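You operate a simulated robot arm through the tools that you are given. There is no shell and no other tool. Be economical: measure what you need, move in short steps, check, and stop when the job is done.

The job below is to be done with a simulated two-armed robot. You get a single attempt, and the scene is never put back.

## Task
Take the orange clip from the top of the side table and leave it on the silver nut. Put the orange scoop on the shelf under the packing table. Put the small spool on the top of the brown table away on the top of the packing table. Pick up the grease brush with one hand, pass it to the other hand and put it on the third stock shelf from the bottom. Take the stray nut and put it on top of the round die on the top of the side table. Put the yellow tag marked "31" from the top of the side table on the third stock shelf from the bottom and the yellow tag that says "39" on the top of the tool bench. Do these in any order.

Only the result counts: the job must be done as asked and must still hold three seconds after the hand-in. Knocking over, shifting, dropping, spilling or breaking anything else fails it.

## Robot
Two 7-joint arms with four-finger grippers on one trunk, on a base that drives. Base frame: it is fixed to the floor where the robot stands at the start and does not move with it; the origin is under the middle of the robot, x ahead of it, y to its left, z up; the surface under the hand at the start is at about z = 75.2. Lengths are in cm, angles in degrees, forces in N, time in s.
The left shoulder is at the start at [4, 18.1, 115.4], the right one opposite. With the tool pointing down near the work surface each hand reaches from about 28 to 82 cm from the robot's upright axis, wherever it stands, measured 20 degrees to its own side. Places, roughly: grease brush (3x3x16 cm) [60, -70, 80]; orange clip (3x6x7 cm) [70, -10, 80]; orange scoop [-350, 900, 50]; round die [50, -125, 75]; shelf under the packing table [-240, 470, 20]; silver nut (6x6x3 cm) [70, 20, 80]; small spool [-550, 275, 75]; stray nut (4x4x2 cm) [60, -80, 80]; third stock shelf [-240, -120, 100]; top of the packing table [-240, 470, 80]; top of the tool bench [60, 130, 80]. Payload 3.67 kg a hand.
The TCP of each hand is the grasp point between the finger pads, 2.8 cm short of the fingertips. In the tool frame z runs along the fingers and y along their closing line. Largest opening 11.2 cm; the body of the gripper starts 7.3 cm behind the TCP.
Orientation is that of the tool frame in the base frame, as [roll, pitch, yaw] about the fixed x, y, z axes, in that order (R = Rz(yaw) Ry(pitch) Rx(roll)). With the fingers straight down and closing along the base's y, the tool's x points along the base's -x, its y along +y and its z along -z.

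## Interface
- The arms move only by the tool servo_tool. It takes "left_series", "right_series" or both (then of equal length, played together; a hand with none holds still); each is one flat list of numbers, 7 for each row, row after row: the shift along the tool's x, y, z in m, then the turn, a rotation vector about the tool's x, y, z in degrees, then the gripper command, from -1 (shut) to 1 (fully open), values between in proportion. In form: [tx, ty, tz, ax, ay, az, gripper, tx, ty, tz, ax, ay, az, gripper, ...]. A call has 1 to 12 rows; each row shifts and turns the commanded pose from where the row before left it, along the tool's axes as they then stand. Rows are played at 5 a second. More than 5 cm and 8.6 degrees between two rows, or a gripper value outside its range, and nothing of the call is played. A pose out of reach is approached as far as the arm can. The call stops where the force on the tool passes 40 N (or 10 N more than at its start, if that is more) or the arm is blocked; 0.2 s more then pass. Each finger halts on what it meets, pressing with about 42 N; the grip force reading is that of the motor and also rises with nothing between the fingers. The clock runs only during rows and for 0.2 s after the last one: add rows that do not move to give the fingers time. The reply holds the time, the measured pose of the TCP, the force on the tool along the base axes, the opening and the grip force, in the units named above and with some noise, with the torque about the TCP (base axes, N m) and any sound that the robot's microphone picked up.
- Cameras (640 x 400 px; columns grow to the right, rows downward): "scene" is now at [11.04, -1.57, 135.55]; the picture's right is [-0.27, -0.96, -0.00], its down [-0.75, 0.21, -0.63] and it looks along [0.61, -0.17, -0.78] (base axes); focal length 226 px, centre (320, 200). "left" rides on the left gripper at [6, 1.8, -10.4] in its tool frame; the picture's right is [-0.29, 0.96, 0.00], its down [-0.80, -0.24, -0.55] and it looks along [-0.53, -0.16, 0.83] (tool axes); focal length 234 px, centre (320, 200). "right" rides on the right gripper at [6, -1.8, -10.4] in its tool frame; the picture's right is [0.29, 0.96, 0.00], its down [-0.80, 0.24, -0.55] and it looks along [-0.53, 0.16, 0.83] (tool axes); focal length 234 px, centre (320, 200). There is no depth. A picture from a camera that has moved, and an enlarged one, comes with that camera's place and axes in the base frame and with its lens. The place of the scene camera against the robot may be out by one fixed shift of up to 2.5 cm in any direction.
- grab_frame(camera): a new picture of that camera. The clock stands still meanwhile.
- slide_trunk(by): slides the trunk up (or, below 0, down) by that many cm; the arms and the scene camera ride with it, the base frame stays. It gives what a move gives, with no picture.
- roll_base(legs): drives the robot by 1 to 6 legs, each [ahead, left, turn to the left] in cm, cm and degrees, along the robot's own axes; the way and the turn of a leg run together, so that a leg with both is an arc; at most 150 cm and 180 degrees a leg. The arms and the cameras ride along, it lands a little off, and it stops where it bumps. It gives what a move gives.
- aim_head(pan, tilt): turns the head with the scene camera to pan (to the left, within 86 degrees either way) and tilt (down, from -29 to 69), counted from straight ahead of the robot. It gives what a move gives.
- zoom(camera, box): a new picture of the part [left, top, right, bottom] of that camera's present view, enlarged. The clock stands still meanwhile.
- sign_off(): hands the job in; it is judged then, once.

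Work in short steps. Places have to be worked out from the pictures, the camera data and where the tool is seen: move nearer, look again, correct. Check each grasp and each placing, and mend what went wrong. You have 217 turns and 212 pictures in all, those below and enlarged ones among them. Open the grippers and draw the arms clear of the work before you hand the job in, unless the task says otherwise.

The tools are called after "Request:" by a JSON object that holds its "method" and its "body". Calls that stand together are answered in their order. servo_tool: Moves the arms, as the interface text tells. Its arguments: {"type":"object","properties":{"left_series":{"type":"array"},"right_series":{"type":"array"}},"required":[]} The other tools are called the same way: slide_trunk (by) slides the trunk up or down; roll_base (legs) drives the base; aim_head (pan, tilt) turns the head that bears the scene camera; grab_frame (camera) takes a picture; zoom (camera, box) takes an enlarged picture of a part of a camera's view; sign_off () hands the job in.

At the start:

```text
time: 0.0
left_eef_pos: [50.45, -4.32, 105.11]
left_tool_rot: [-180.0, -0.1, -180.0]
left_force: [-0.5, 0.6, 0.1]
left_torque: [0.0, 0.03, 0.04]
left_width: 11.22
left_grasp_force: 0.0
right_eef_pos: [49.37, -52.92, 104.26]
right_tool_rot: [-179.9, 0.0, 179.9]
right_force: [-1.0, -0.7, -0.3]
right_torque: [-0.01, 0.0, 0.0]
right_width: 11.17
right_grasp_force: 0.0
trunk travel left (down, up): [-27.5, 23.9]
robot x, y, heading: [-0.14, -0.23, -0.0]
head pan, tilt: [-15.8, 50.9]
```

scene: 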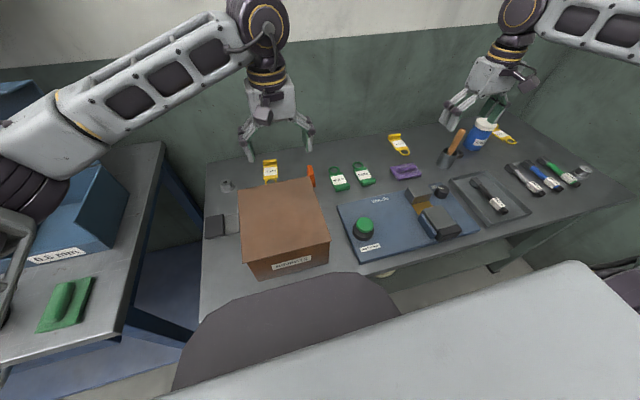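
right: 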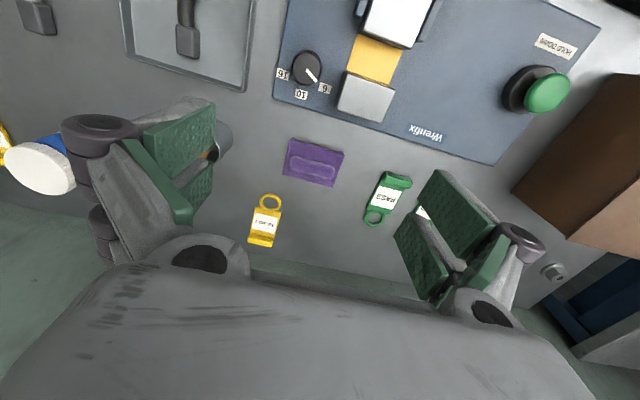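
left: 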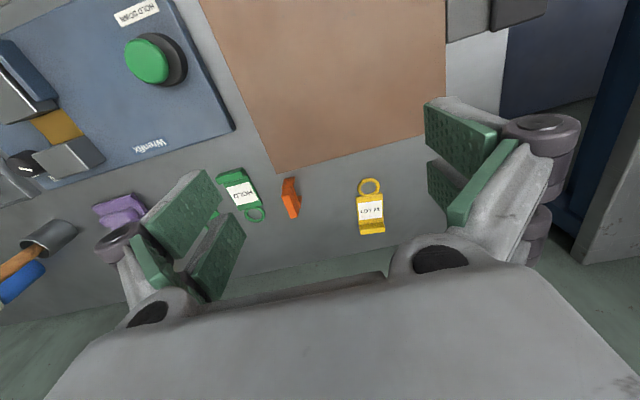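

The side table lies ahead with tags, clip, nuts and a brush in a cup. I'll zoom in to read the tags and see the items.

Request:
{"method": "zoom", "body": {"camera": "scene", "box": [200, 120, 420, 260]}}

Request:
{"method": "zoom", "body": {"camera": "scene", "box": [380, 80, 620, 230]}}

```text
2.86 times, centred on (310, 190) of scene
camera zoom: at [11.04, -1.57, 135.55], right [-0.27, -0.96, 0.0], down [-0.75, 0.21, -0.63], along [0.61, -0.17, -0.78], focal length 644 px, centre (349, 229)
```

zoom: 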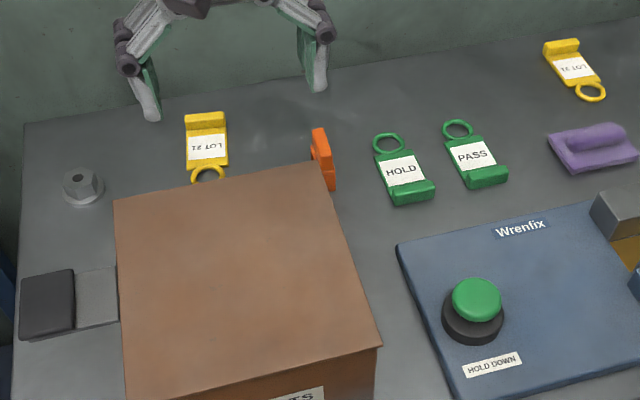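

```text
2.67 times, centred on (500, 155) of scene
camera zoom: at [11.04, -1.57, 135.55], right [-0.27, -0.96, 0.0], down [-0.75, 0.21, -0.63], along [0.61, -0.17, -0.78], focal length 601 px, centre (-160, 320)
```

zoom: 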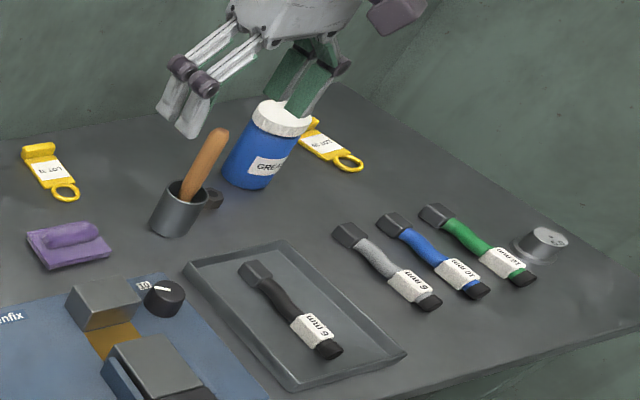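

Tags need clear reading; zoom in on the wrist views.

Request:
{"method": "zoom", "body": {"camera": "right", "box": [180, 120, 420, 270]}}

Request:
{"method": "zoom", "body": {"camera": "left", "box": [270, 150, 430, 250]}}

Request:
{"method": "zoom", "body": {"camera": "scene", "box": [430, 100, 530, 165]}}

```text
2.67 times, centred on (300, 195) of right
camera zoom: at [43.44, -54.57, 114.68], right [-0.29, 0.96, 0.0], down [0.8, 0.24, 0.55], along [0.53, 0.16, -0.83], focal length 624 px, centre (373, 213)
```

zoom: 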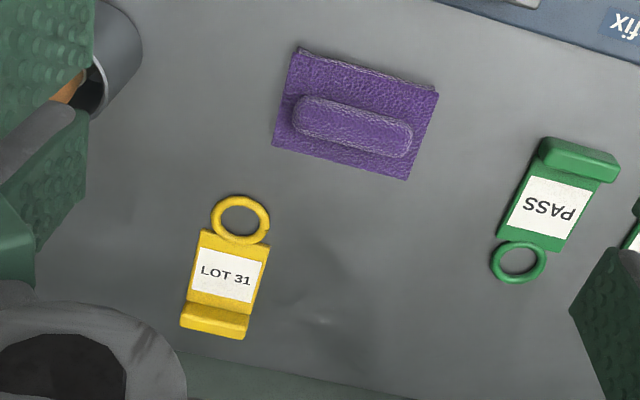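

```text
4.00 times, centred on (350, 200) of left
camera zoom: at [44.59, -2.58, 115.41], right [0.29, 0.96, 0.0], down [0.8, -0.24, 0.55], along [0.53, -0.16, -0.83], focal length 937 px, centre (200, 200)
```

zoom: 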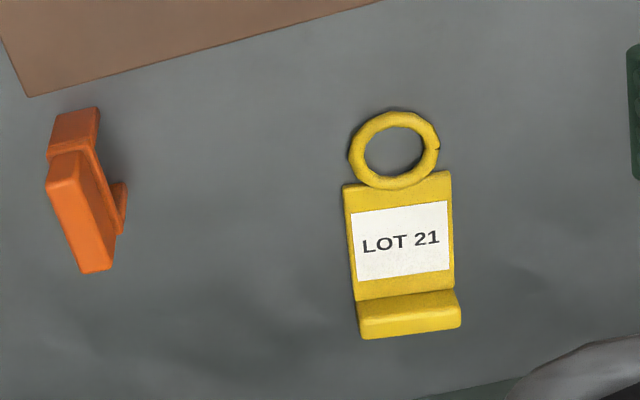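

```text
6.15 times, centred on (480, 132) of scene
camera zoom: at [11.04, -1.57, 135.55], right [-0.27, -0.96, 0.0], down [-0.75, 0.21, -0.63], along [0.61, -0.17, -0.78], focal length 1388 px, centre (-665, 615)
```

zoom: 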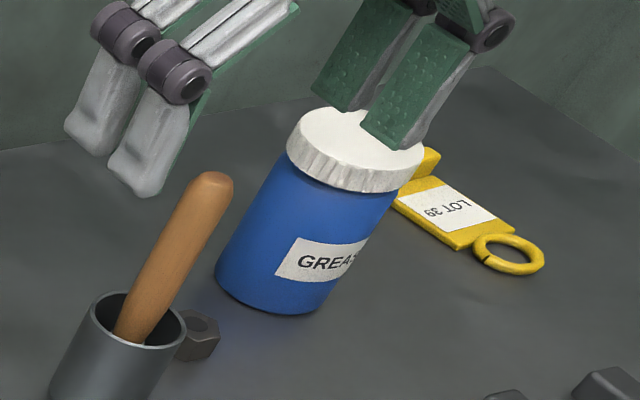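

Tags: middle one is "LOT 31", far-right "LOT 39", left "LOT 21" (leave). Stray nut sits behind the brush cup. I move the left hand toward above the clip (~[67,-15]) and the right hand right, staying high, to look.

Request:
{"method": "servo_tool", "body": {"left_series": [-0.027, -0.018, 0.012, 0, 0, 0, 1, -0.027, -0.018, 0.012, 0, 0, 0, 1, -0.027, -0.018, 0.012, 0, 0, 0, 1, -0.027, -0.018, 0.012, 0, 0, 0, 1, -0.027, -0.018, 0.012, 0, 0, 0, 1, -0.027, -0.018, 0.012, 0, 0, 0, 1], "right_series": [0, -0.042, 0, 0, 0, 0, 1, 0, -0.042, 0, 0, 0, 0, 1, 0, -0.042, 0, 0, 0, 0, 1, 0, -0.042, 0, 0, 0, 0, 1, 0, -0.042, 0, 0, 0, 0, 1, 0, -0.042, 0, 0, 0, 0, 1]}}

Request:
{"method": "grab_frame", "body": {"camera": "left"}}

Request:
{"method": "grab_frame", "body": {"camera": "right"}}

```text
time: 1.4
left_eef_pos: [66.86, -15.27, 97.67]
left_tool_rot: [179.7, 0.2, -179.9]
left_force: [4.2, 4.8, 0.1]
left_torque: [-0.52, 0.4, 0.05]
left_width: 11.21
left_grasp_force: 0.0
right_eef_pos: [49.32, -78.53, 103.82]
right_tool_rot: [179.7, 0.0, -180.0]
right_force: [0.5, -1.6, -1.1]
right_torque: [0.15, -0.07, 0.01]
right_width: 11.2
right_grasp_force: 0.1
trunk travel left (down, up): [-27.5, 23.9]
robot x, y, heading: [0.17, -0.28, 0.3]
head pan, tilt: [-15.8, 50.9]
```

```text
203 pictures are left
camera left: at [60.89, -13.5, 108.09], right [0.29, 0.96, 0.01], down [0.8, -0.24, 0.55], along [0.53, -0.15, -0.83], focal length 234 px, centre (320, 200)
```

left: 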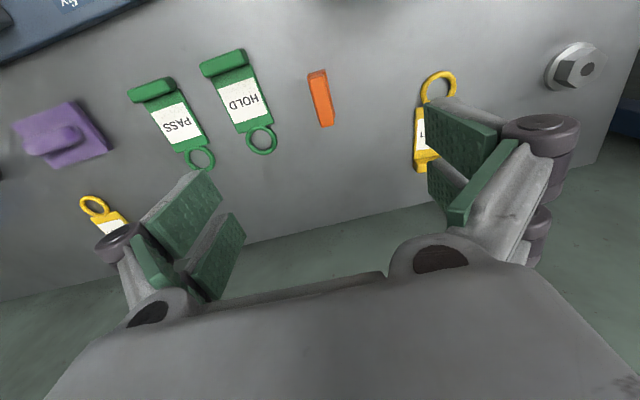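

```text
202 pictures are left
camera right: at [43.47, -80.29, 114.24], right [-0.29, 0.96, 0.0], down [0.8, 0.24, 0.56], along [0.53, 0.16, -0.83], focal length 234 px, centre (320, 200)
```

right: 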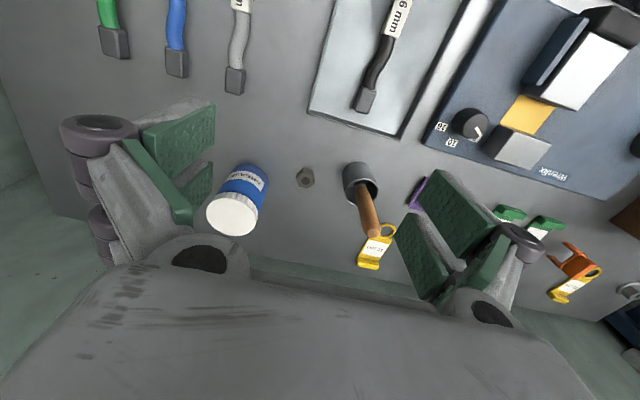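

Clip around [66.2,-14.8], stray nut around [63.6,-76.9]. Zoom on both for shape and orientation.

Request:
{"method": "zoom", "body": {"camera": "left", "box": [270, 50, 370, 150]}}

Request:
{"method": "zoom", "body": {"camera": "right", "box": [200, 120, 400, 270]}}

Request:
{"method": "zoom", "body": {"camera": "left", "box": [520, 20, 640, 120]}}

```text
4.00 times, centred on (320, 100) of left
camera zoom: at [60.89, -13.5, 108.09], right [0.29, 0.96, 0.01], down [0.8, -0.24, 0.55], along [0.53, -0.15, -0.83], focal length 937 px, centre (320, 600)
```

zoom: 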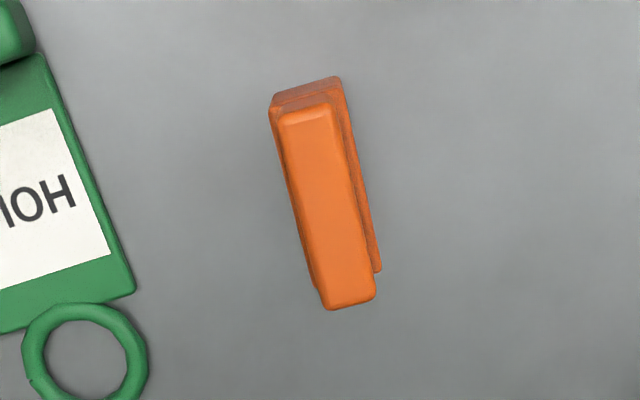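

```text
2.67 times, centred on (300, 195) of right
camera zoom: at [43.47, -80.29, 114.24], right [-0.29, 0.96, 0.0], down [0.8, 0.24, 0.56], along [0.53, 0.16, -0.83], focal length 624 px, centre (373, 213)
```

zoom: 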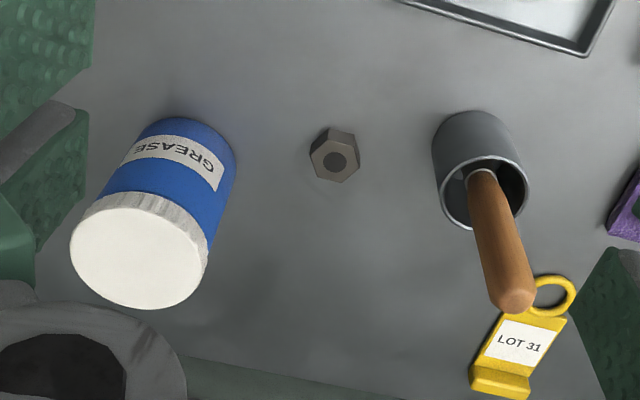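

```text
4.00 times, centred on (580, 70) of left
camera zoom: at [60.89, -13.5, 108.09], right [0.29, 0.96, 0.01], down [0.8, -0.24, 0.55], along [0.53, -0.15, -0.83], focal length 937 px, centre (-720, 720)
```

zoom: 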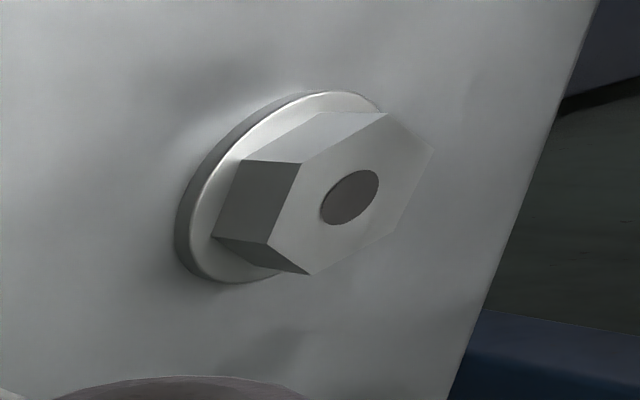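

Clip's long side lies along base x at about y=-14.6, so the fingers already close across it. Descend to just above with a reduced opening and check.

Request:
{"method": "servo_tool", "body": {"left_series": [0.004, 0.003, 0.02, 0, 0, 0, 0.25, 0.004, 0.004, 0.035, 0, 0, 0, 0.25, 0, 0, 0.04, 0, 0, 0, 0.25, 0, 0, 0.035, 0, 0, 0, 0.25, 0, 0, 0, 0, 0, 0, 0.25]}}

Request:
{"method": "grab_frame", "body": {"camera": "left"}}

Request:
{"method": "zoom", "body": {"camera": "scene", "box": [240, 120, 380, 210]}}

```text
time: 2.6
left_eef_pos: [65.88, -14.55, 84.68]
left_tool_rot: [-180.0, 0.0, 179.9]
left_force: [-0.6, 0.2, -0.4]
left_torque: [-0.04, -0.02, 0.03]
left_width: 6.99
left_grasp_force: 0.0
right_eef_pos: [49.53, -77.94, 104.27]
right_tool_rot: [180.0, -0.1, 180.0]
right_force: [-0.5, -0.1, 0.3]
right_torque: [-0.02, -0.01, -0.02]
right_width: 11.22
right_grasp_force: 0.1
trunk travel left (down, up): [-27.5, 23.9]
robot x, y, heading: [-0.21, -0.18, 0.1]
head pan, tilt: [-15.8, 50.9]
```

```text
198 pictures are left
camera left: at [60.04, -12.58, 95.15], right [0.29, 0.96, 0.0], down [0.8, -0.24, 0.55], along [0.53, -0.16, -0.83], focal length 234 px, centre (320, 200)
```

left: 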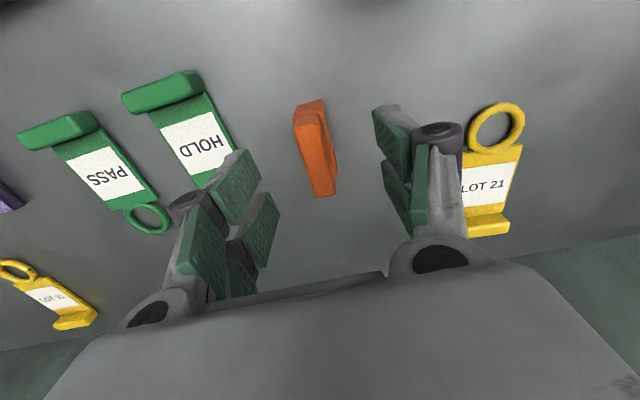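

```text
4.44 times, centred on (310, 165) of scene
camera zoom: at [11.02, -1.54, 135.56], right [-0.27, -0.96, 0.0], down [-0.75, 0.21, -0.63], along [0.61, -0.17, -0.78], focal length 1002 px, centre (364, 356)
```

zoom: 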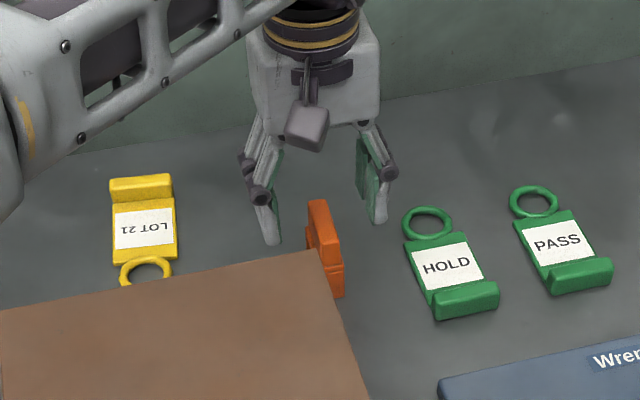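

Clip is centred between the fingers. Lower to z≈79 and close.

Request:
{"method": "servo_tool", "body": {"left_series": [0, 0, 0.03, 0, 0, 0, 0.25, 0, 0, 0.027, 0, 0, 0, 0.25, 0, 0, 0, 0, 0, 0, -1, 0, 0, 0, 0, 0, 0, -1, 0, 0, 0, 0, 0, 0, -1, 0, 0, 0, 0, 0, 0, -1]}}

Request:
{"method": "grab_frame", "body": {"camera": "left"}}

```text
time: 4.0
left_eef_pos: [65.89, -14.48, 78.93]
left_tool_rot: [180.0, 0.1, 180.0]
left_force: [1.5, 0.6, -0.5]
left_torque: [0.0, -0.01, -0.02]
left_width: 2.11
left_grasp_force: 41.8
right_eef_pos: [49.44, -78.02, 104.14]
right_tool_rot: [-180.0, 0.0, 180.0]
right_force: [-0.1, -0.1, 0.5]
right_torque: [-0.01, 0.0, 0.03]
right_width: 11.21
right_grasp_force: 0.0
trunk travel left (down, up): [-27.5, 23.9]
robot x, y, heading: [-0.11, 0.06, 0.1]
head pan, tilt: [-15.8, 50.9]
```

```text
196 pictures are left
camera left: at [59.99, -12.65, 89.42], right [0.29, 0.96, 0.0], down [0.8, -0.24, 0.55], along [0.53, -0.16, -0.83], focal length 234 px, centre (320, 200)
```

left: 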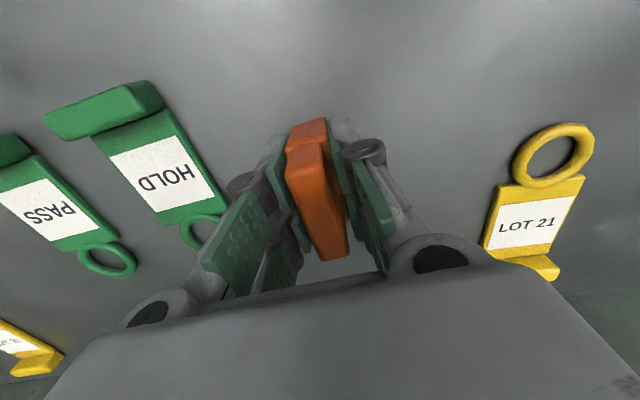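

Grip holds (2.1 cm). Lift to ~97 and carry over the silver nut, then look.

Request:
{"method": "servo_tool", "body": {"left_series": [0, 0, -0.025, 0, 0, 0, -1, 0, 0, -0.04, 0, 0, 0, -1, 0, 0, -0.04, 0, 0, 0, -1, 0, 0, -0.04, 0, 0, 0, -1, 0, 0, -0.015, 0, 0, 0, -1, -0.0084, 0.0423, 0, 0, 0, 0, -1, -0.0084, 0.0423, 0, 0, 0, 0, -1, -0.0084, 0.0423, 0, 0, 0, 0, -1, -0.0084, 0.0423, 0, 0, 0, 0, -1, -0.0084, 0.0423, 0, 0, 0, 0, -1, -0.0084, 0.0423, 0, 0, 0, 0, -1, -0.0084, 0.0423, 0, 0, 0, 0, -1]}}

Request:
{"method": "grab_frame", "body": {"camera": "left"}}

Request:
{"method": "aim_head", "body": {"pan": 15, "tilt": 40}}

Request:
{"method": "grab_frame", "body": {"camera": "scene"}}

```text
time: 6.6
left_eef_pos: [71.65, 14.87, 94.97]
left_tool_rot: [-180.0, 0.0, 179.9]
left_force: [0.2, -0.1, -1.0]
left_torque: [0.01, -0.05, 0.0]
left_width: 2.12
left_grasp_force: 41.6
right_eef_pos: [49.5, -77.9, 104.44]
right_tool_rot: [-179.9, 0.0, 180.0]
right_force: [0.3, 0.9, 0.2]
right_torque: [0.02, -0.01, -0.04]
right_width: 11.18
right_grasp_force: 0.0
trunk travel left (down, up): [-27.5, 23.9]
robot x, y, heading: [-0.35, -0.07, 0.0]
head pan, tilt: [-15.8, 50.9]
```

```text
195 pictures are left
camera left: at [65.78, 16.85, 105.41], right [0.29, 0.96, 0.0], down [0.8, -0.24, 0.55], along [0.53, -0.16, -0.83], focal length 234 px, centre (320, 200)
```

left: 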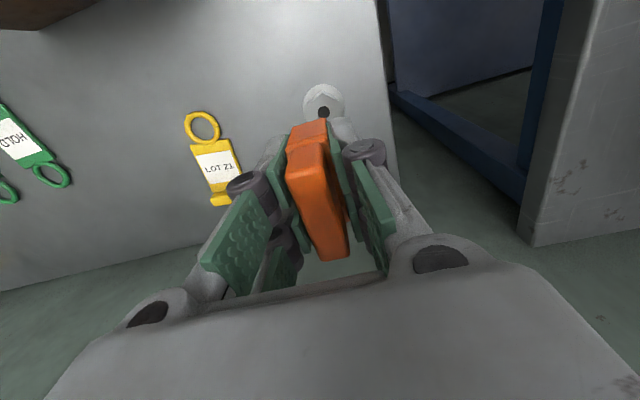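

```text
time: 7.6
left_eef_pos: [71.68, 14.91, 95.07]
left_tool_rot: [179.9, 0.1, 180.0]
left_force: [0.0, -0.4, 0.4]
left_torque: [0.0, 0.02, 0.02]
left_width: 2.09
left_grasp_force: 42.1
right_eef_pos: [49.53, -77.95, 104.21]
right_tool_rot: [180.0, -0.1, -180.0]
right_force: [0.3, 0.6, -1.0]
right_torque: [-0.03, -0.03, 0.01]
right_width: 11.2
right_grasp_force: 0.0
trunk travel left (down, up): [-27.5, 23.9]
robot x, y, heading: [0.12, -0.01, 0.2]
head pan, tilt: [15.0, 40.0]
```

```text
194 pictures are left
camera scene: at [11.94, 2.72, 137.09], right [0.26, -0.97, 0.0], down [-0.62, -0.17, -0.77], along [0.74, 0.2, -0.64], focal length 226 px, centre (320, 200)
```

scene: 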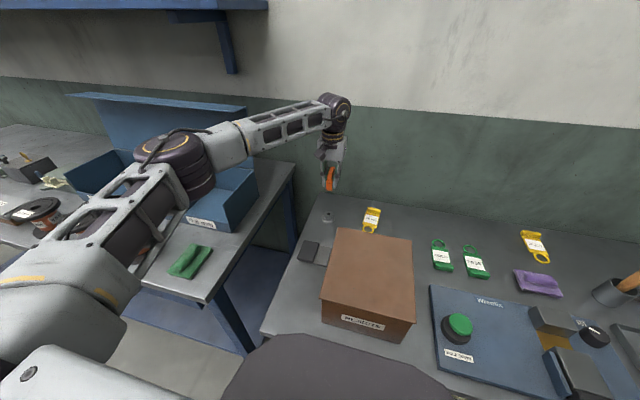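

Nut at about [71.9,15.3]. Zoom on the held clip's profile to see its underside.

Request:
{"method": "zoom", "body": {"camera": "scene", "box": [300, 140, 360, 230]}}

Request:
{"method": "zoom", "body": {"camera": "left", "box": [240, 60, 400, 280]}}

```text
4.44 times, centred on (330, 185) of scene
camera zoom: at [11.94, 2.72, 137.09], right [0.26, -0.97, 0.0], down [-0.62, -0.17, -0.77], along [0.74, 0.2, -0.64], focal length 1002 px, centre (276, 267)
```

zoom: 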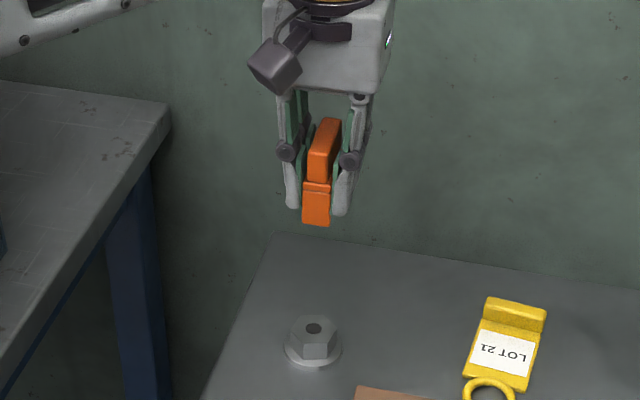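

```text
1.82 times, centred on (320, 170) of left
camera zoom: at [65.79, 16.72, 105.43], right [0.29, 0.96, 0.0], down [0.8, -0.24, 0.55], along [0.53, -0.16, -0.83], focal length 426 px, centre (320, 254)
```

zoom: 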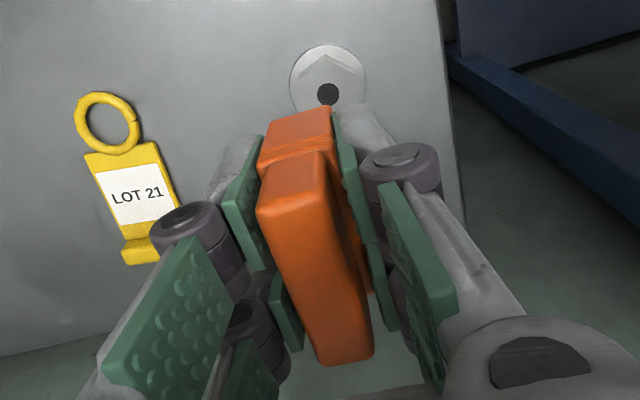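

Clip's underside seems flat. Align over the nut and descend to z≈82.6, just above contact.

Request:
{"method": "servo_tool", "body": {"left_series": [-0.003, 0.004, 0.02, 0, 0, 0, -1, 0, 0, 0.04, 0, 0, 0, -1, 0, 0, 0.04, 0, 0, 0, -1, 0, 0, 0.02, 0, 0, 0, -1, 0, 0, 0, 0, 0, 0, -1]}}

Request:
{"method": "zoom", "body": {"camera": "scene", "box": [300, 170, 360, 260]}}

Request:
{"method": "grab_frame", "body": {"camera": "left"}}

```text
time: 8.8
left_eef_pos: [71.9, 15.41, 83.0]
left_tool_rot: [180.0, 0.0, -180.0]
left_force: [0.0, 0.0, -0.4]
left_torque: [0.01, -0.03, 0.0]
left_width: 2.09
left_grasp_force: 41.8
right_eef_pos: [49.44, -77.94, 104.24]
right_tool_rot: [-179.9, 0.1, -180.0]
right_force: [0.2, 0.2, 0.3]
right_torque: [0.02, -0.03, 0.01]
right_width: 11.19
right_grasp_force: 0.0
trunk travel left (down, up): [-27.5, 23.9]
robot x, y, heading: [-0.06, -0.02, -0.1]
head pan, tilt: [15.0, 40.0]
```

```text
4.44 times, centred on (330, 215) of scene
camera zoom: at [11.92, 2.69, 137.1], right [0.26, -0.97, 0.0], down [-0.62, -0.17, -0.77], along [0.74, 0.2, -0.64], focal length 1002 px, centre (276, 133)
```

zoom: 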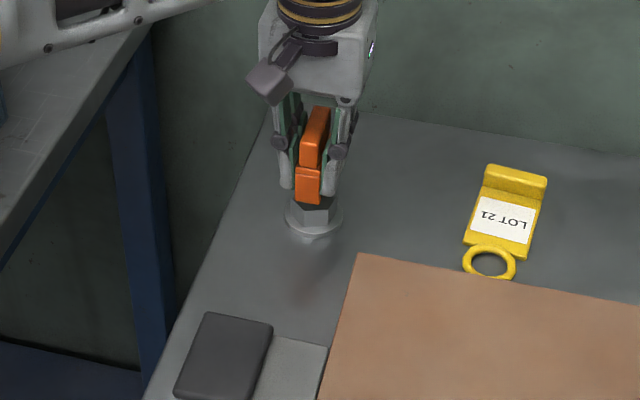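

```text
190 pictures are left
camera left: at [66.03, 17.24, 93.42], right [0.29, 0.96, 0.0], down [0.8, -0.24, 0.55], along [0.53, -0.16, -0.83], focal length 234 px, centre (320, 200)
```

left: 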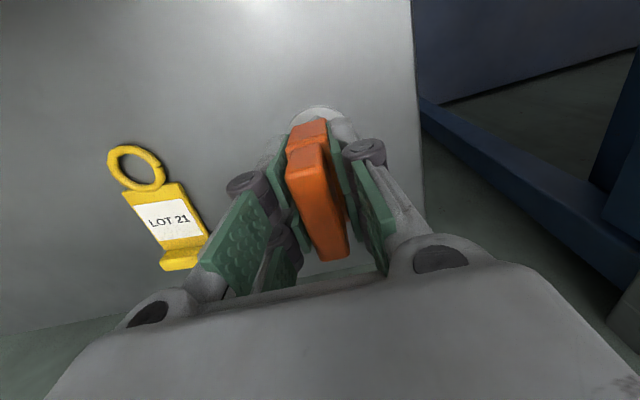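

Close to contact. Lower in small steps and read the force.

Request:
{"method": "servo_tool", "body": {"left_series": [0, 0, 0.004, 0, 0, 0, -1, 0, 0, 0.003, 0, 0, 0, -1, 0, 0, 0.002, 0, 0, 0, -1]}}

```text
time: 9.6
left_eef_pos: [72.09, 15.37, 82.08]
left_tool_rot: [180.0, 0.1, -180.0]
left_force: [0.9, 0.2, -0.3]
left_torque: [0.01, -0.02, 0.03]
left_width: 2.11
left_grasp_force: 41.8
right_eef_pos: [49.43, -78.04, 104.16]
right_tool_rot: [-180.0, 0.0, -179.9]
right_force: [-0.6, 0.3, -0.8]
right_torque: [0.03, 0.0, 0.01]
right_width: 11.19
right_grasp_force: 0.1
trunk travel left (down, up): [-27.5, 23.9]
robot x, y, heading: [-0.26, 0.3, -0.1]
head pan, tilt: [15.0, 40.0]
```

No contact yet; continue.

Request:
{"method": "servo_tool", "body": {"left_series": [0, 0, 0.002, 0, 0, 0, -1, 0, 0, 0.002, 0, 0, 0, -1, 0, 0, 0, 0, 0, 0, -1]}}

Request:
{"method": "zoom", "body": {"camera": "scene", "box": [310, 180, 350, 235]}}

```text
time: 10.4
left_eef_pos: [72.13, 15.32, 81.76]
left_tool_rot: [180.0, 0.0, 180.0]
left_force: [-0.5, 0.1, -0.1]
left_torque: [-0.01, -0.01, -0.01]
left_width: 2.11
left_grasp_force: 42.5
right_eef_pos: [49.48, -77.99, 104.13]
right_tool_rot: [180.0, 0.0, 180.0]
right_force: [1.3, -0.4, 0.2]
right_torque: [0.01, -0.01, -0.01]
right_width: 11.19
right_grasp_force: 0.0
trunk travel left (down, up): [-27.5, 23.9]
robot x, y, heading: [-0.21, -0.44, -0.0]
head pan, tilt: [15.0, 40.0]
```

```text
7.27 times, centred on (330, 208) of scene
camera zoom: at [11.94, 2.7, 137.09], right [0.26, -0.97, 0.0], down [-0.62, -0.17, -0.77], along [0.74, 0.2, -0.64], focal length 1640 px, centre (247, 146)
```

zoom: 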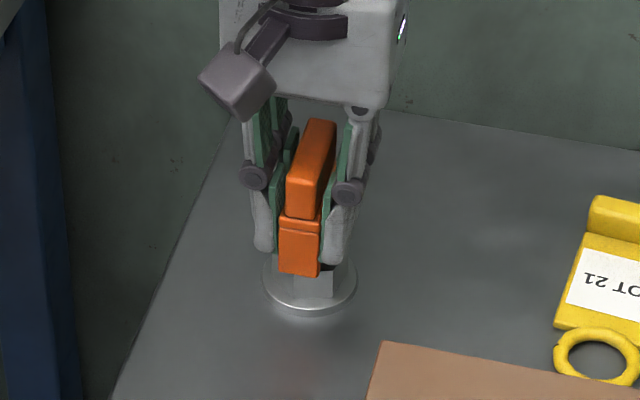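

Aligned laterally. A bit lower.

Request:
{"method": "servo_tool", "body": {"left_series": [0, 0, 0.002, 0, 0, 0, -1, 0, 0, 0.002, 0, 0, 0, -1, 0, 0, 0, 0, 0, 0, -1]}}

```text
time: 11.2
left_eef_pos: [71.99, 15.28, 81.73]
left_tool_rot: [180.0, 0.1, 180.0]
left_force: [1.6, 1.6, 11.9]
left_torque: [0.04, 0.15, -0.03]
left_width: 2.11
left_grasp_force: 42.5
right_eef_pos: [49.34, -77.97, 104.17]
right_tool_rot: [180.0, 0.0, 180.0]
right_force: [0.4, -0.8, 0.1]
right_torque: [0.0, -0.02, -0.02]
right_width: 11.19
right_grasp_force: 0.1
trunk travel left (down, up): [-27.5, 23.9]
robot x, y, heading: [-0.08, -0.02, 0.2]
head pan, tilt: [15.0, 40.0]
```

Contact force is 12 N, but the torque suggests support is ~1.7 cm on the near side. I'll bring the right camera round for a side look at the clip's profile before releasing.

Request:
{"method": "servo_tool", "body": {"right_series": [-0.008, 0.046, 0, 0, 0, 0, 1, -0.008, 0.046, 0, 0, 0, 0, 1, -0.008, 0.046, 0, 0, 0, 0, 1, -0.008, 0.046, 0, 0, 0, 0, 1, -0.008, 0.046, 0, 0, 0, 0, 1, -0.008, 0.046, 0, 0, 0, 0, 1, -0.008, 0.046, 0, 0, 0, 0, 1, -0.008, 0.046, 0, 0, 0, 0, 1, -0.008, 0.046, 0, 0, 0, 0, 1, -0.008, 0.046, 0, 0, 0, 0, 1, -0.008, 0.046, 0, 0, 0, 0, 1]}}

Request:
{"method": "servo_tool", "body": {"right_series": [0, 0, 0, 0, 0, -8.2, 0, 0, 0, 0, 0, 0, -8.2, 0, 0, 0, 0, 0, 0, -8.2, 0, 0, 0, 0, 0, 0, -8.2, 0, 0, 0, 0, 0, 0, -8.2, 0, 0, 0, 0, 0, 0, -8.2, 0, 0, 0, 0, 0, 0, -8.2, 0, 0, 0, 0, 0, 0, -8.2, 0, 0, 0, 0, 0, 0, -8.2, 0, 0, 0, 0, 0, 0, -8.2, 0, 0, 0, 0, 0, 0, -8.0, 0]}}

Request:
{"method": "grab_frame", "body": {"camera": "right"}}

```text
time: 13.6
left_eef_pos: [71.97, 15.26, 81.55]
left_tool_rot: [-179.9, 0.1, 179.9]
left_force: [4.7, 0.0, 20.6]
left_torque: [-0.08, 0.24, -0.03]
left_width: 2.11
left_grasp_force: 42.2
right_eef_pos: [58.17, -27.57, 104.28]
right_tool_rot: [-179.9, 0.1, 179.8]
right_force: [0.4, 0.3, 1.1]
right_torque: [-0.06, 0.0, -0.02]
right_width: 11.19
right_grasp_force: 0.1
trunk travel left (down, up): [-27.5, 23.9]
robot x, y, heading: [0.1, -0.35, -0.1]
head pan, tilt: [15.0, 40.0]
```

```text
time: 16.0
left_eef_pos: [72.12, 15.33, 81.57]
left_tool_rot: [180.0, 0.1, 180.0]
left_force: [2.9, -1.3, 19.0]
left_torque: [-0.01, 0.25, 0.03]
left_width: 2.09
left_grasp_force: 42.4
right_eef_pos: [58.13, -27.44, 104.24]
right_tool_rot: [-179.9, 0.0, -89.9]
right_force: [-0.6, 0.6, 0.8]
right_torque: [0.02, 0.01, 0.0]
right_width: 5.58
right_grasp_force: 0.1
trunk travel left (down, up): [-27.5, 23.9]
robot x, y, heading: [0.11, 0.06, 0.2]
head pan, tilt: [15.0, 40.0]
```

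```text
188 pictures are left
camera right: at [59.91, -33.36, 114.76], right [-0.96, -0.29, 0.0], down [-0.24, 0.8, 0.55], along [-0.16, 0.53, -0.83], focal length 234 px, centre (320, 200)
```

right: 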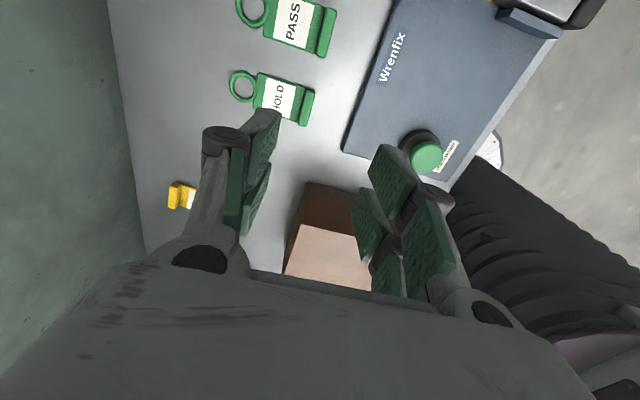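

That view is blocked by the gripper itself; I'll pitch the hand toward horizontal so the camera looks level along +y at the clip.

Request:
{"method": "servo_tool", "body": {"right_series": [0, 0, 0, 0, -8, 0, 0, 0, 0, 0, 0, -8, 0, 0, 0, 0, 0, 0, -8, 0, 0, 0, 0, 0, 0, -8, 0, 0, 0, 0, 0, 0, -8, 0, 0, 0, 0, 0, 0, -5, 0, 0, 0.009, -0.016, 0.03, 0, 0, 0, 0, 0.009, -0.016, 0.03, 0, 0, 0, 0, 0.009, -0.016, 0.03, 0, 0, 0, 0, 0.009, -0.016, 0.03, 0, 0, 0, 0, 0.009, -0.016, 0.03, 0, 0, 0, 0]}}

Request:
{"method": "grab_frame", "body": {"camera": "right"}}

```text
time: 18.4
left_eef_pos: [72.01, 15.36, 81.54]
left_tool_rot: [179.9, 0.0, -179.9]
left_force: [-0.1, 0.4, 17.4]
left_torque: [0.09, 0.33, -0.01]
left_width: 2.09
left_grasp_force: 41.9
right_eef_pos: [63.74, -20.32, 92.33]
right_tool_rot: [-179.7, 44.9, -89.9]
right_force: [-0.7, -0.2, -0.1]
right_torque: [-0.04, -0.02, -0.01]
right_width: 5.6
right_grasp_force: 0.2
right hand out of reach, approached as far as the arm can: row 11
trunk travel left (down, up): [-27.5, 23.9]
robot x, y, heading: [-0.05, -0.27, -0.1]
head pan, tilt: [15.0, 40.0]
```

```text
187 pictures are left
camera right: at [65.6, -31.84, 95.48], right [-0.96, -0.2, -0.21], down [-0.24, 0.18, 0.95], along [-0.16, 0.96, -0.22], focal length 234 px, centre (320, 200)
```

right: 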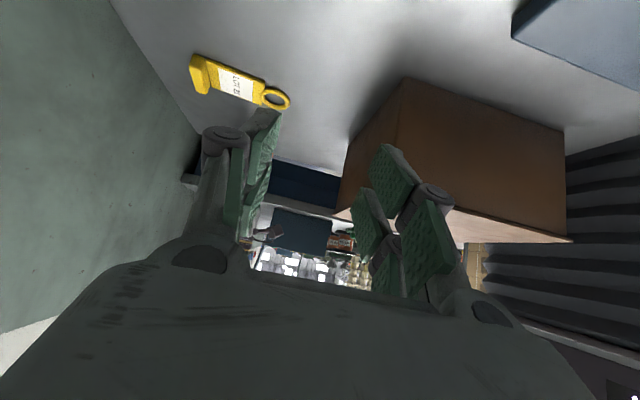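

The clip should project near (257,171), hidden behind the right hand's finger. Close that gripper and look again.

Request:
{"method": "servo_tool", "body": {"right_series": [0, 0, 0, 0, 0, 0, -1, 0, 0, 0, 0, 0, 0, -1, 0, 0, 0, 0, 0, 0, -1]}}

Request:
{"method": "zoom", "body": {"camera": "right", "box": [180, 120, 340, 220]}}

```text
time: 19.2
left_eef_pos: [71.96, 15.32, 81.58]
left_tool_rot: [180.0, 0.1, 180.0]
left_force: [0.2, 0.5, 15.2]
left_torque: [-0.1, 0.32, -0.02]
left_width: 2.11
left_grasp_force: 42.1
right_eef_pos: [63.76, -20.24, 92.33]
right_tool_rot: [-179.8, 44.8, -90.0]
right_force: [-0.7, 0.0, -0.9]
right_torque: [-0.02, 0.0, 0.02]
right_width: 0.0
right_grasp_force: 35.4
trunk travel left (down, up): [-27.5, 23.9]
robot x, y, heading: [-0.07, -0.08, -0.0]
head pan, tilt: [15.0, 40.0]
```

```text
4.00 times, centred on (260, 170) of right
camera zoom: at [65.6, -31.8, 95.52], right [-0.96, -0.2, -0.21], down [-0.24, 0.18, 0.95], along [-0.16, 0.96, -0.22], focal length 937 px, centre (560, 320)
```

zoom: 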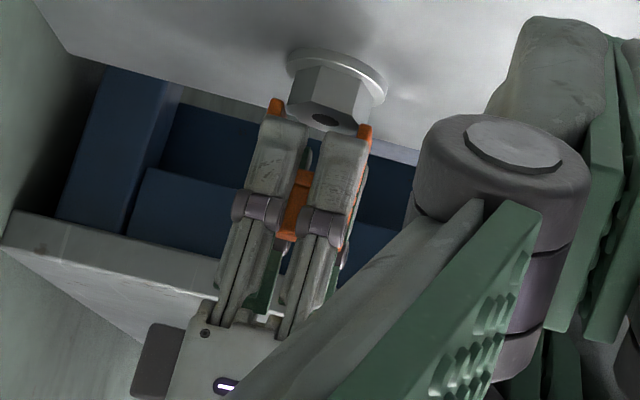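

The clip appears to be an inverted U with legs at its x ends. Zoom in tighter to see where the legs sit over the nut.

Request:
{"method": "zoom", "body": {"camera": "right", "box": [235, 125, 285, 190]}}

```text
6.15 times, centred on (260, 158) of right
camera zoom: at [65.6, -31.8, 95.52], right [-0.96, -0.2, -0.21], down [-0.24, 0.18, 0.95], along [-0.16, 0.96, -0.22], focal length 1441 px, centre (689, 462)
```

zoom: 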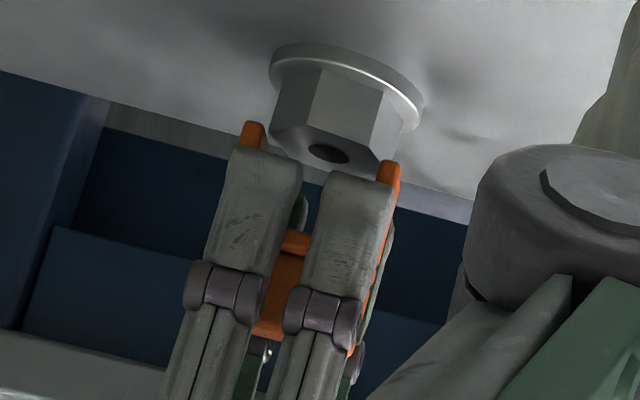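

The clip is an inverted U: its near leg rides a nut corner, and the hex (flats ≈3.55 cm) fits inside the ≈4 cm leg gap if the long axis is yawed ≈+18°. The fingers grip too low for that, so I'll set the clip back on its old spot, check its profile, and regrip higher. First lift and clear the right hand.

Request:
{"method": "servo_tool", "body": {"left_series": [0, 0, -0.03, 0, 0, 0, -1, 0, 0, -0.045, 0, 0, 0, -1, 0, 0, -0.045, 0, 0, 0, -1, 0, 0, -0.035, 0, 0, 0, -1, 0.009, -0.0426, 0, 0, 0, 0, -1, 0.009, -0.0426, 0, 0, 0, 0, -1, 0.009, -0.0426, 0, 0, 0, 0, -1, 0.009, -0.0426, 0, 0, 0, 0, -1, 0.009, -0.0426, 0, 0, 0, 0, -1, 0.009, -0.0426, 0, 0, 0, 0, -1, 0.009, -0.0426, 0, 0, 0, 0, -1], "right_series": [0, 0, -0.05, 0, 0, 0, -1, 0, 0, -0.05, 0, 0, 0, -1, 0, 0, -0.05, 0, 0, 0, -1, 0, 0, -0.05, 0, 0, 0, -1, 0, 0, 0, 0, 0, 0, -1, 0, 0, 0, 0, 0, 0, -1, 0, 0, 0, 0, 0, 0, -1, 0, 0, 0, 0, 0, 0, -1, 0, 0, 0, 0, 0, 0, -1, 0, 0, 0, 0, 0, 0, -1, 0, 0, 0, 0, 0, 0, -1]}}

Request:
{"method": "grab_frame", "body": {"camera": "right"}}

```text
time: 21.6
left_eef_pos: [65.57, -14.6, 96.92]
left_tool_rot: [180.0, 0.1, -179.9]
left_force: [-0.9, -1.0, -0.6]
left_torque: [0.03, -0.02, 0.0]
left_width: 2.11
left_grasp_force: 41.8
right_eef_pos: [63.78, -34.64, 106.46]
right_tool_rot: [180.0, 45.1, -90.0]
right_force: [0.6, -0.3, -0.1]
right_torque: [0.06, 0.01, -0.03]
right_width: 0.01
right_grasp_force: 35.7
trunk travel left (down, up): [-27.5, 23.9]
robot x, y, heading: [-0.07, 0.15, 0.3]
head pan, tilt: [15.0, 40.0]
```

```text
184 pictures are left
camera right: at [65.6, -46.14, 109.56], right [-0.96, -0.2, -0.2], down [-0.24, 0.17, 0.96], along [-0.16, 0.96, -0.21], focal length 234 px, centre (320, 200)
```

right: 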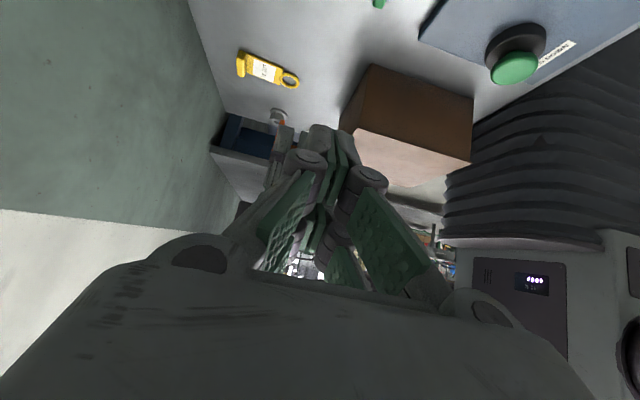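

Set the clip down at its old spot, open, and raise the left hand away.

Request:
{"method": "servo_tool", "body": {"left_series": [-0.003, 0, 0.045, 0, 0, 0, -1, 0, 0, 0.045, 0, 0, 0, -1, 0, 0, 0.045, 0, 0, 0, -1, 0, 0, 0.035, 0, 0, 0, -1, 0, 0, 0.0075, 0, 0, 0, -1, 0, 0, 0.001, 0, 0, 0, -1, 0, 0, 0, 0, 0, 0, -1, 0, 0, 0, 0, 0, 0, 0.1, 0, 0, 0, 0, 0, 0, 0.1, 0, 0, -0.03, 0, 0, 0, 0.1, 0, 0, -0.045, 0, 0, 0, 0.1, 0, 0, -0.045, 0, 0, 0, 0.1]}}

Request:
{"method": "zoom", "body": {"camera": "right", "box": [240, 0, 400, 120]}}

Request:
{"method": "grab_frame", "body": {"camera": "left"}}

```text
time: 24.2
left_eef_pos: [66.04, -14.55, 91.15]
left_tool_rot: [-179.9, 0.0, 180.0]
left_force: [0.0, 0.7, 0.1]
left_torque: [0.01, -0.03, 0.01]
left_width: 6.13
left_grasp_force: 0.0
right_eef_pos: [63.82, -34.42, 106.47]
right_tool_rot: [-179.9, 45.0, -89.9]
right_force: [-0.1, -0.7, -0.9]
right_torque: [-0.03, 0.02, 0.02]
right_width: 0.01
right_grasp_force: 35.8
trunk travel left (down, up): [-27.5, 23.9]
robot x, y, heading: [-0.27, -0.2, -0.1]
head pan, tilt: [15.0, 40.0]
```

```text
3.33 times, centred on (320, 60) of right
camera zoom: at [65.58, -45.98, 109.66], right [-0.96, -0.2, -0.2], down [-0.24, 0.17, 0.96], along [-0.16, 0.96, -0.21], focal length 781 px, centre (320, 667)
```

zoom: 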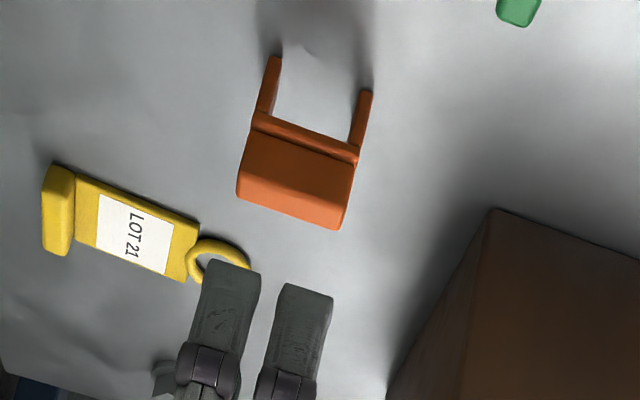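

```text
182 pictures are left
camera left: at [60.15, -12.5, 101.5], right [0.29, 0.96, 0.0], down [0.8, -0.24, 0.55], along [0.53, -0.16, -0.83], focal length 234 px, centre (320, 200)
```

left: 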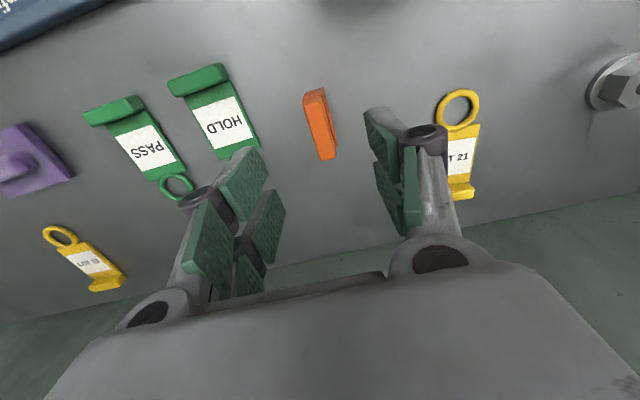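

Now the profile is clear: a U with two thin legs, about 3.9 cm gap and legs ~2.8 cm long. Regrip higher (TCP z≈80.9) so the fingers stay above the nut, then lift.

Request:
{"method": "servo_tool", "body": {"left_series": [0, 0, 0.035, 0, 0, 0, 0.1, 0, 0, 0.035, 0, 0, 0, 0.1, 0, 0, 0.0325, 0, 0, 0, 0.1, 0, 0, 0, 0, 0, 0, 0.1, 0, 0, 0, 0, 0, 0, -1, 0, 0, 0, 0, 0, 0, -1, 0, 0, 0, 0, 0, 0, -1, 0, 0, -0.035, 0, 0, 0, -1, 0, 0, -0.045, 0, 0, 0, -1, 0, 0, -0.045, 0, 0, 0, -1]}}

Request:
{"method": "servo_tool", "body": {"left_series": [-0.0085, 0.0425, 0, 0, 0, 0, -1, -0.0085, 0.0425, 0, 0, 0, 0, -1, -0.0085, 0.0425, 0, 0, 0, 0, -1, -0.0085, 0.0425, 0, 0, 0, 0, -1, -0.0085, 0.0425, 0, 0, 0, 0, -1, -0.0085, 0.0425, 0, 0, 0, 0, -1, -0.0085, 0.0425, 0, 0, 0, 0, -1, 0, 0, 0, 0, 0, -6, -1, 0, 0, 0, 0, 0, -6, -1, 0, 0, 0, 0, 0, -6, -1]}}

Request:
{"method": "grab_frame", "body": {"camera": "left"}}

```text
time: 26.4
left_eef_pos: [66.19, -14.5, 93.36]
left_tool_rot: [180.0, 0.1, 180.0]
left_force: [-0.2, -0.3, -0.2]
left_torque: [0.01, -0.03, -0.02]
left_width: 2.13
left_grasp_force: 42.4
right_eef_pos: [63.75, -34.46, 106.53]
right_tool_rot: [-179.9, 45.1, -90.0]
right_force: [-0.5, -0.8, 0.0]
right_torque: [0.01, -0.01, -0.01]
right_width: 0.03
right_grasp_force: 35.2
trunk travel left (down, up): [-27.5, 23.9]
robot x, y, heading: [-0.14, 0.06, 0.2]
head pan, tilt: [15.0, 40.0]
```

```text
time: 28.6
left_eef_pos: [72.06, 15.43, 93.39]
left_tool_rot: [-180.0, -0.1, -161.9]
left_force: [-0.5, 0.3, -0.4]
left_torque: [0.0, 0.0, 0.0]
left_width: 2.12
left_grasp_force: 42.2
right_eef_pos: [63.74, -34.52, 106.46]
right_tool_rot: [180.0, 45.0, -89.9]
right_force: [0.4, -0.5, 0.9]
right_torque: [0.01, 0.01, 0.03]
right_width: 0.02
right_grasp_force: 35.7
trunk travel left (down, up): [-27.5, 23.9]
robot x, y, heading: [-0.52, 0.22, -0.3]
head pan, tilt: [15.0, 40.0]
```

```text
181 pictures are left
camera left: at [65.88, 15.29, 103.8], right [-0.02, 1.0, 0.0], down [0.83, 0.02, 0.55], along [0.55, 0.01, -0.83], focal length 234 px, centre (320, 200)
```

left: 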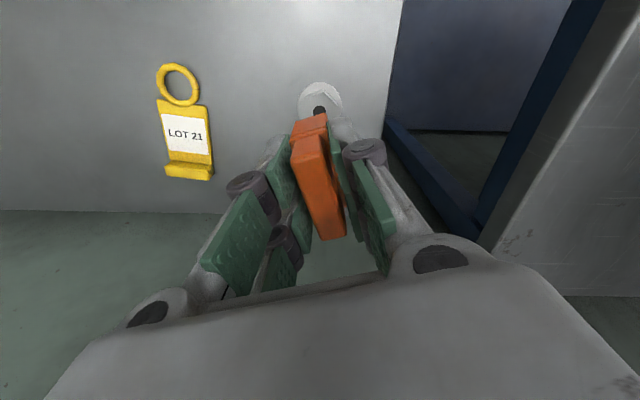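

Zoom to measure the nut's centre and hex orientation from here.

Request:
{"method": "zoom", "body": {"camera": "left", "box": [280, 60, 370, 130]}}

```text
5.71 times, centred on (325, 95) of left
camera zoom: at [65.88, 15.29, 103.8], right [-0.02, 1.0, 0.0], down [0.83, 0.02, 0.55], along [0.55, 0.01, -0.83], focal length 1338 px, centre (291, 800)
```

zoom: 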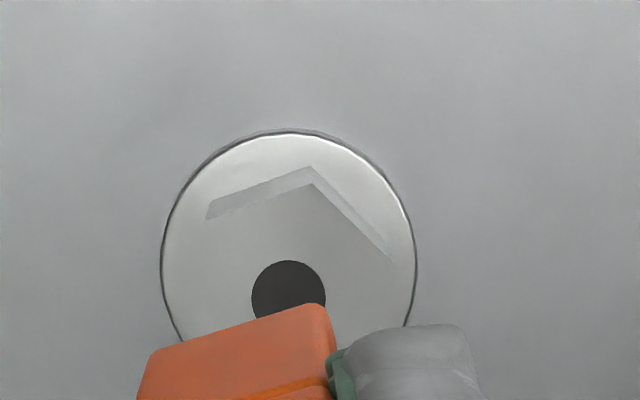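

Nut centre ≈[71.77,15.3], flats at ≈19°. Nudge to centre and descend until the legs are just above the nut, then view from the side.

Request:
{"method": "servo_tool", "body": {"left_series": [0.003, 0, 0.045, 0, 0, 0, -1, 0, 0, 0.045, 0, 0, 0, -1, 0, 0, 0, 0, 0, 0, -1]}}

Request:
{"method": "zoom", "body": {"camera": "right", "box": [255, 90, 305, 140]}}

Request:
{"method": "zoom", "body": {"camera": "scene", "box": [300, 180, 360, 235]}}

```text
time: 29.4
left_eef_pos: [71.81, 15.41, 84.35]
left_tool_rot: [180.0, -0.1, -161.9]
left_force: [-0.9, -0.2, 0.5]
left_torque: [0.01, -0.04, 0.01]
left_width: 2.14
left_grasp_force: 41.9
right_eef_pos: [63.63, -34.4, 106.47]
right_tool_rot: [-180.0, 45.0, -89.9]
right_force: [-0.6, -1.0, -0.3]
right_torque: [-0.02, 0.0, -0.01]
right_width: 0.01
right_grasp_force: 35.6
trunk travel left (down, up): [-27.5, 23.9]
robot x, y, heading: [-0.3, -0.03, 0.0]
head pan, tilt: [15.0, 40.0]
```

```text
8.00 times, centred on (280, 115) of right
camera zoom: at [65.6, -45.95, 109.65], right [-0.96, -0.2, -0.2], down [-0.24, 0.17, 0.96], along [-0.16, 0.96, -0.21], focal length 1873 px, centre (640, 880)
```

zoom: 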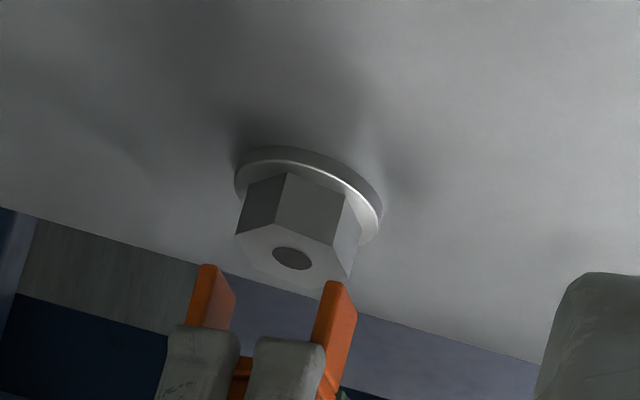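

```text
7.27 times, centred on (330, 208) of scene
camera zoom: at [11.89, 2.71, 137.1], right [0.26, -0.97, 0.0], down [-0.62, -0.17, -0.77], along [0.74, 0.2, -0.64], focal length 1640 px, centre (247, 146)
```

zoom: 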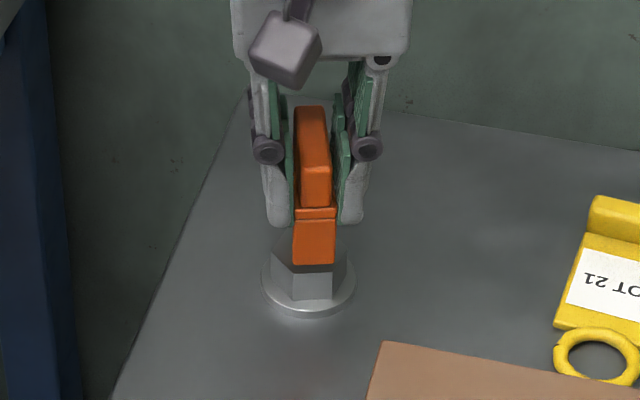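

Side view shows the legs centred on the hex to ~0.1 cm. Descend 1.4 cm and check for contact.

Request:
{"method": "servo_tool", "body": {"left_series": [0.0005, 0, 0.005, 0, 0, 0, -1, 0, 0, 0.005, 0, 0, 0, -1, 0, 0, 0.004, 0, 0, 0, -1, 0, 0, 0, 0, 0, 0, -1]}}

Request:
{"method": "zoom", "body": {"camera": "right", "box": [255, 90, 305, 140]}}

```text
time: 30.4
left_eef_pos: [71.66, 15.23, 83.12]
left_tool_rot: [-179.9, 0.2, -162.0]
left_force: [1.7, 2.5, 17.4]
left_torque: [0.12, 0.04, 0.02]
left_width: 2.14
left_grasp_force: 42.2
right_eef_pos: [63.64, -34.49, 106.59]
right_tool_rot: [-179.9, 45.0, -89.8]
right_force: [-0.9, -0.5, 0.4]
right_torque: [-0.01, -0.01, 0.0]
right_width: 0.0
right_grasp_force: 36.1
trunk travel left (down, up): [-27.5, 23.9]
robot x, y, heading: [-0.04, 0.16, 0.1]
head pan, tilt: [15.0, 40.0]
```

```text
8.00 times, centred on (280, 115) of right
camera zoom: at [65.51, -45.95, 109.72], right [-0.96, -0.2, -0.2], down [-0.24, 0.17, 0.96], along [-0.16, 0.96, -0.21], focal length 1873 px, centre (640, 880)
```

zoom: 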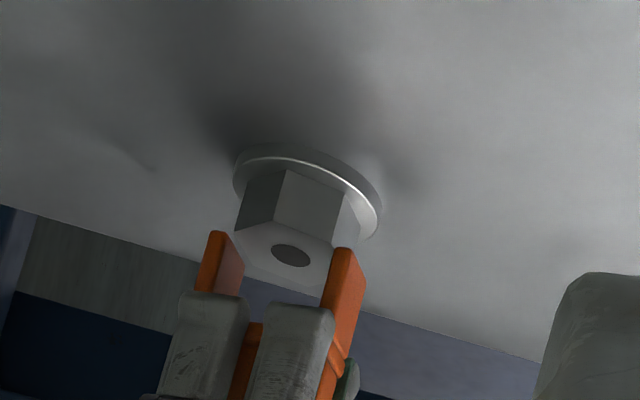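

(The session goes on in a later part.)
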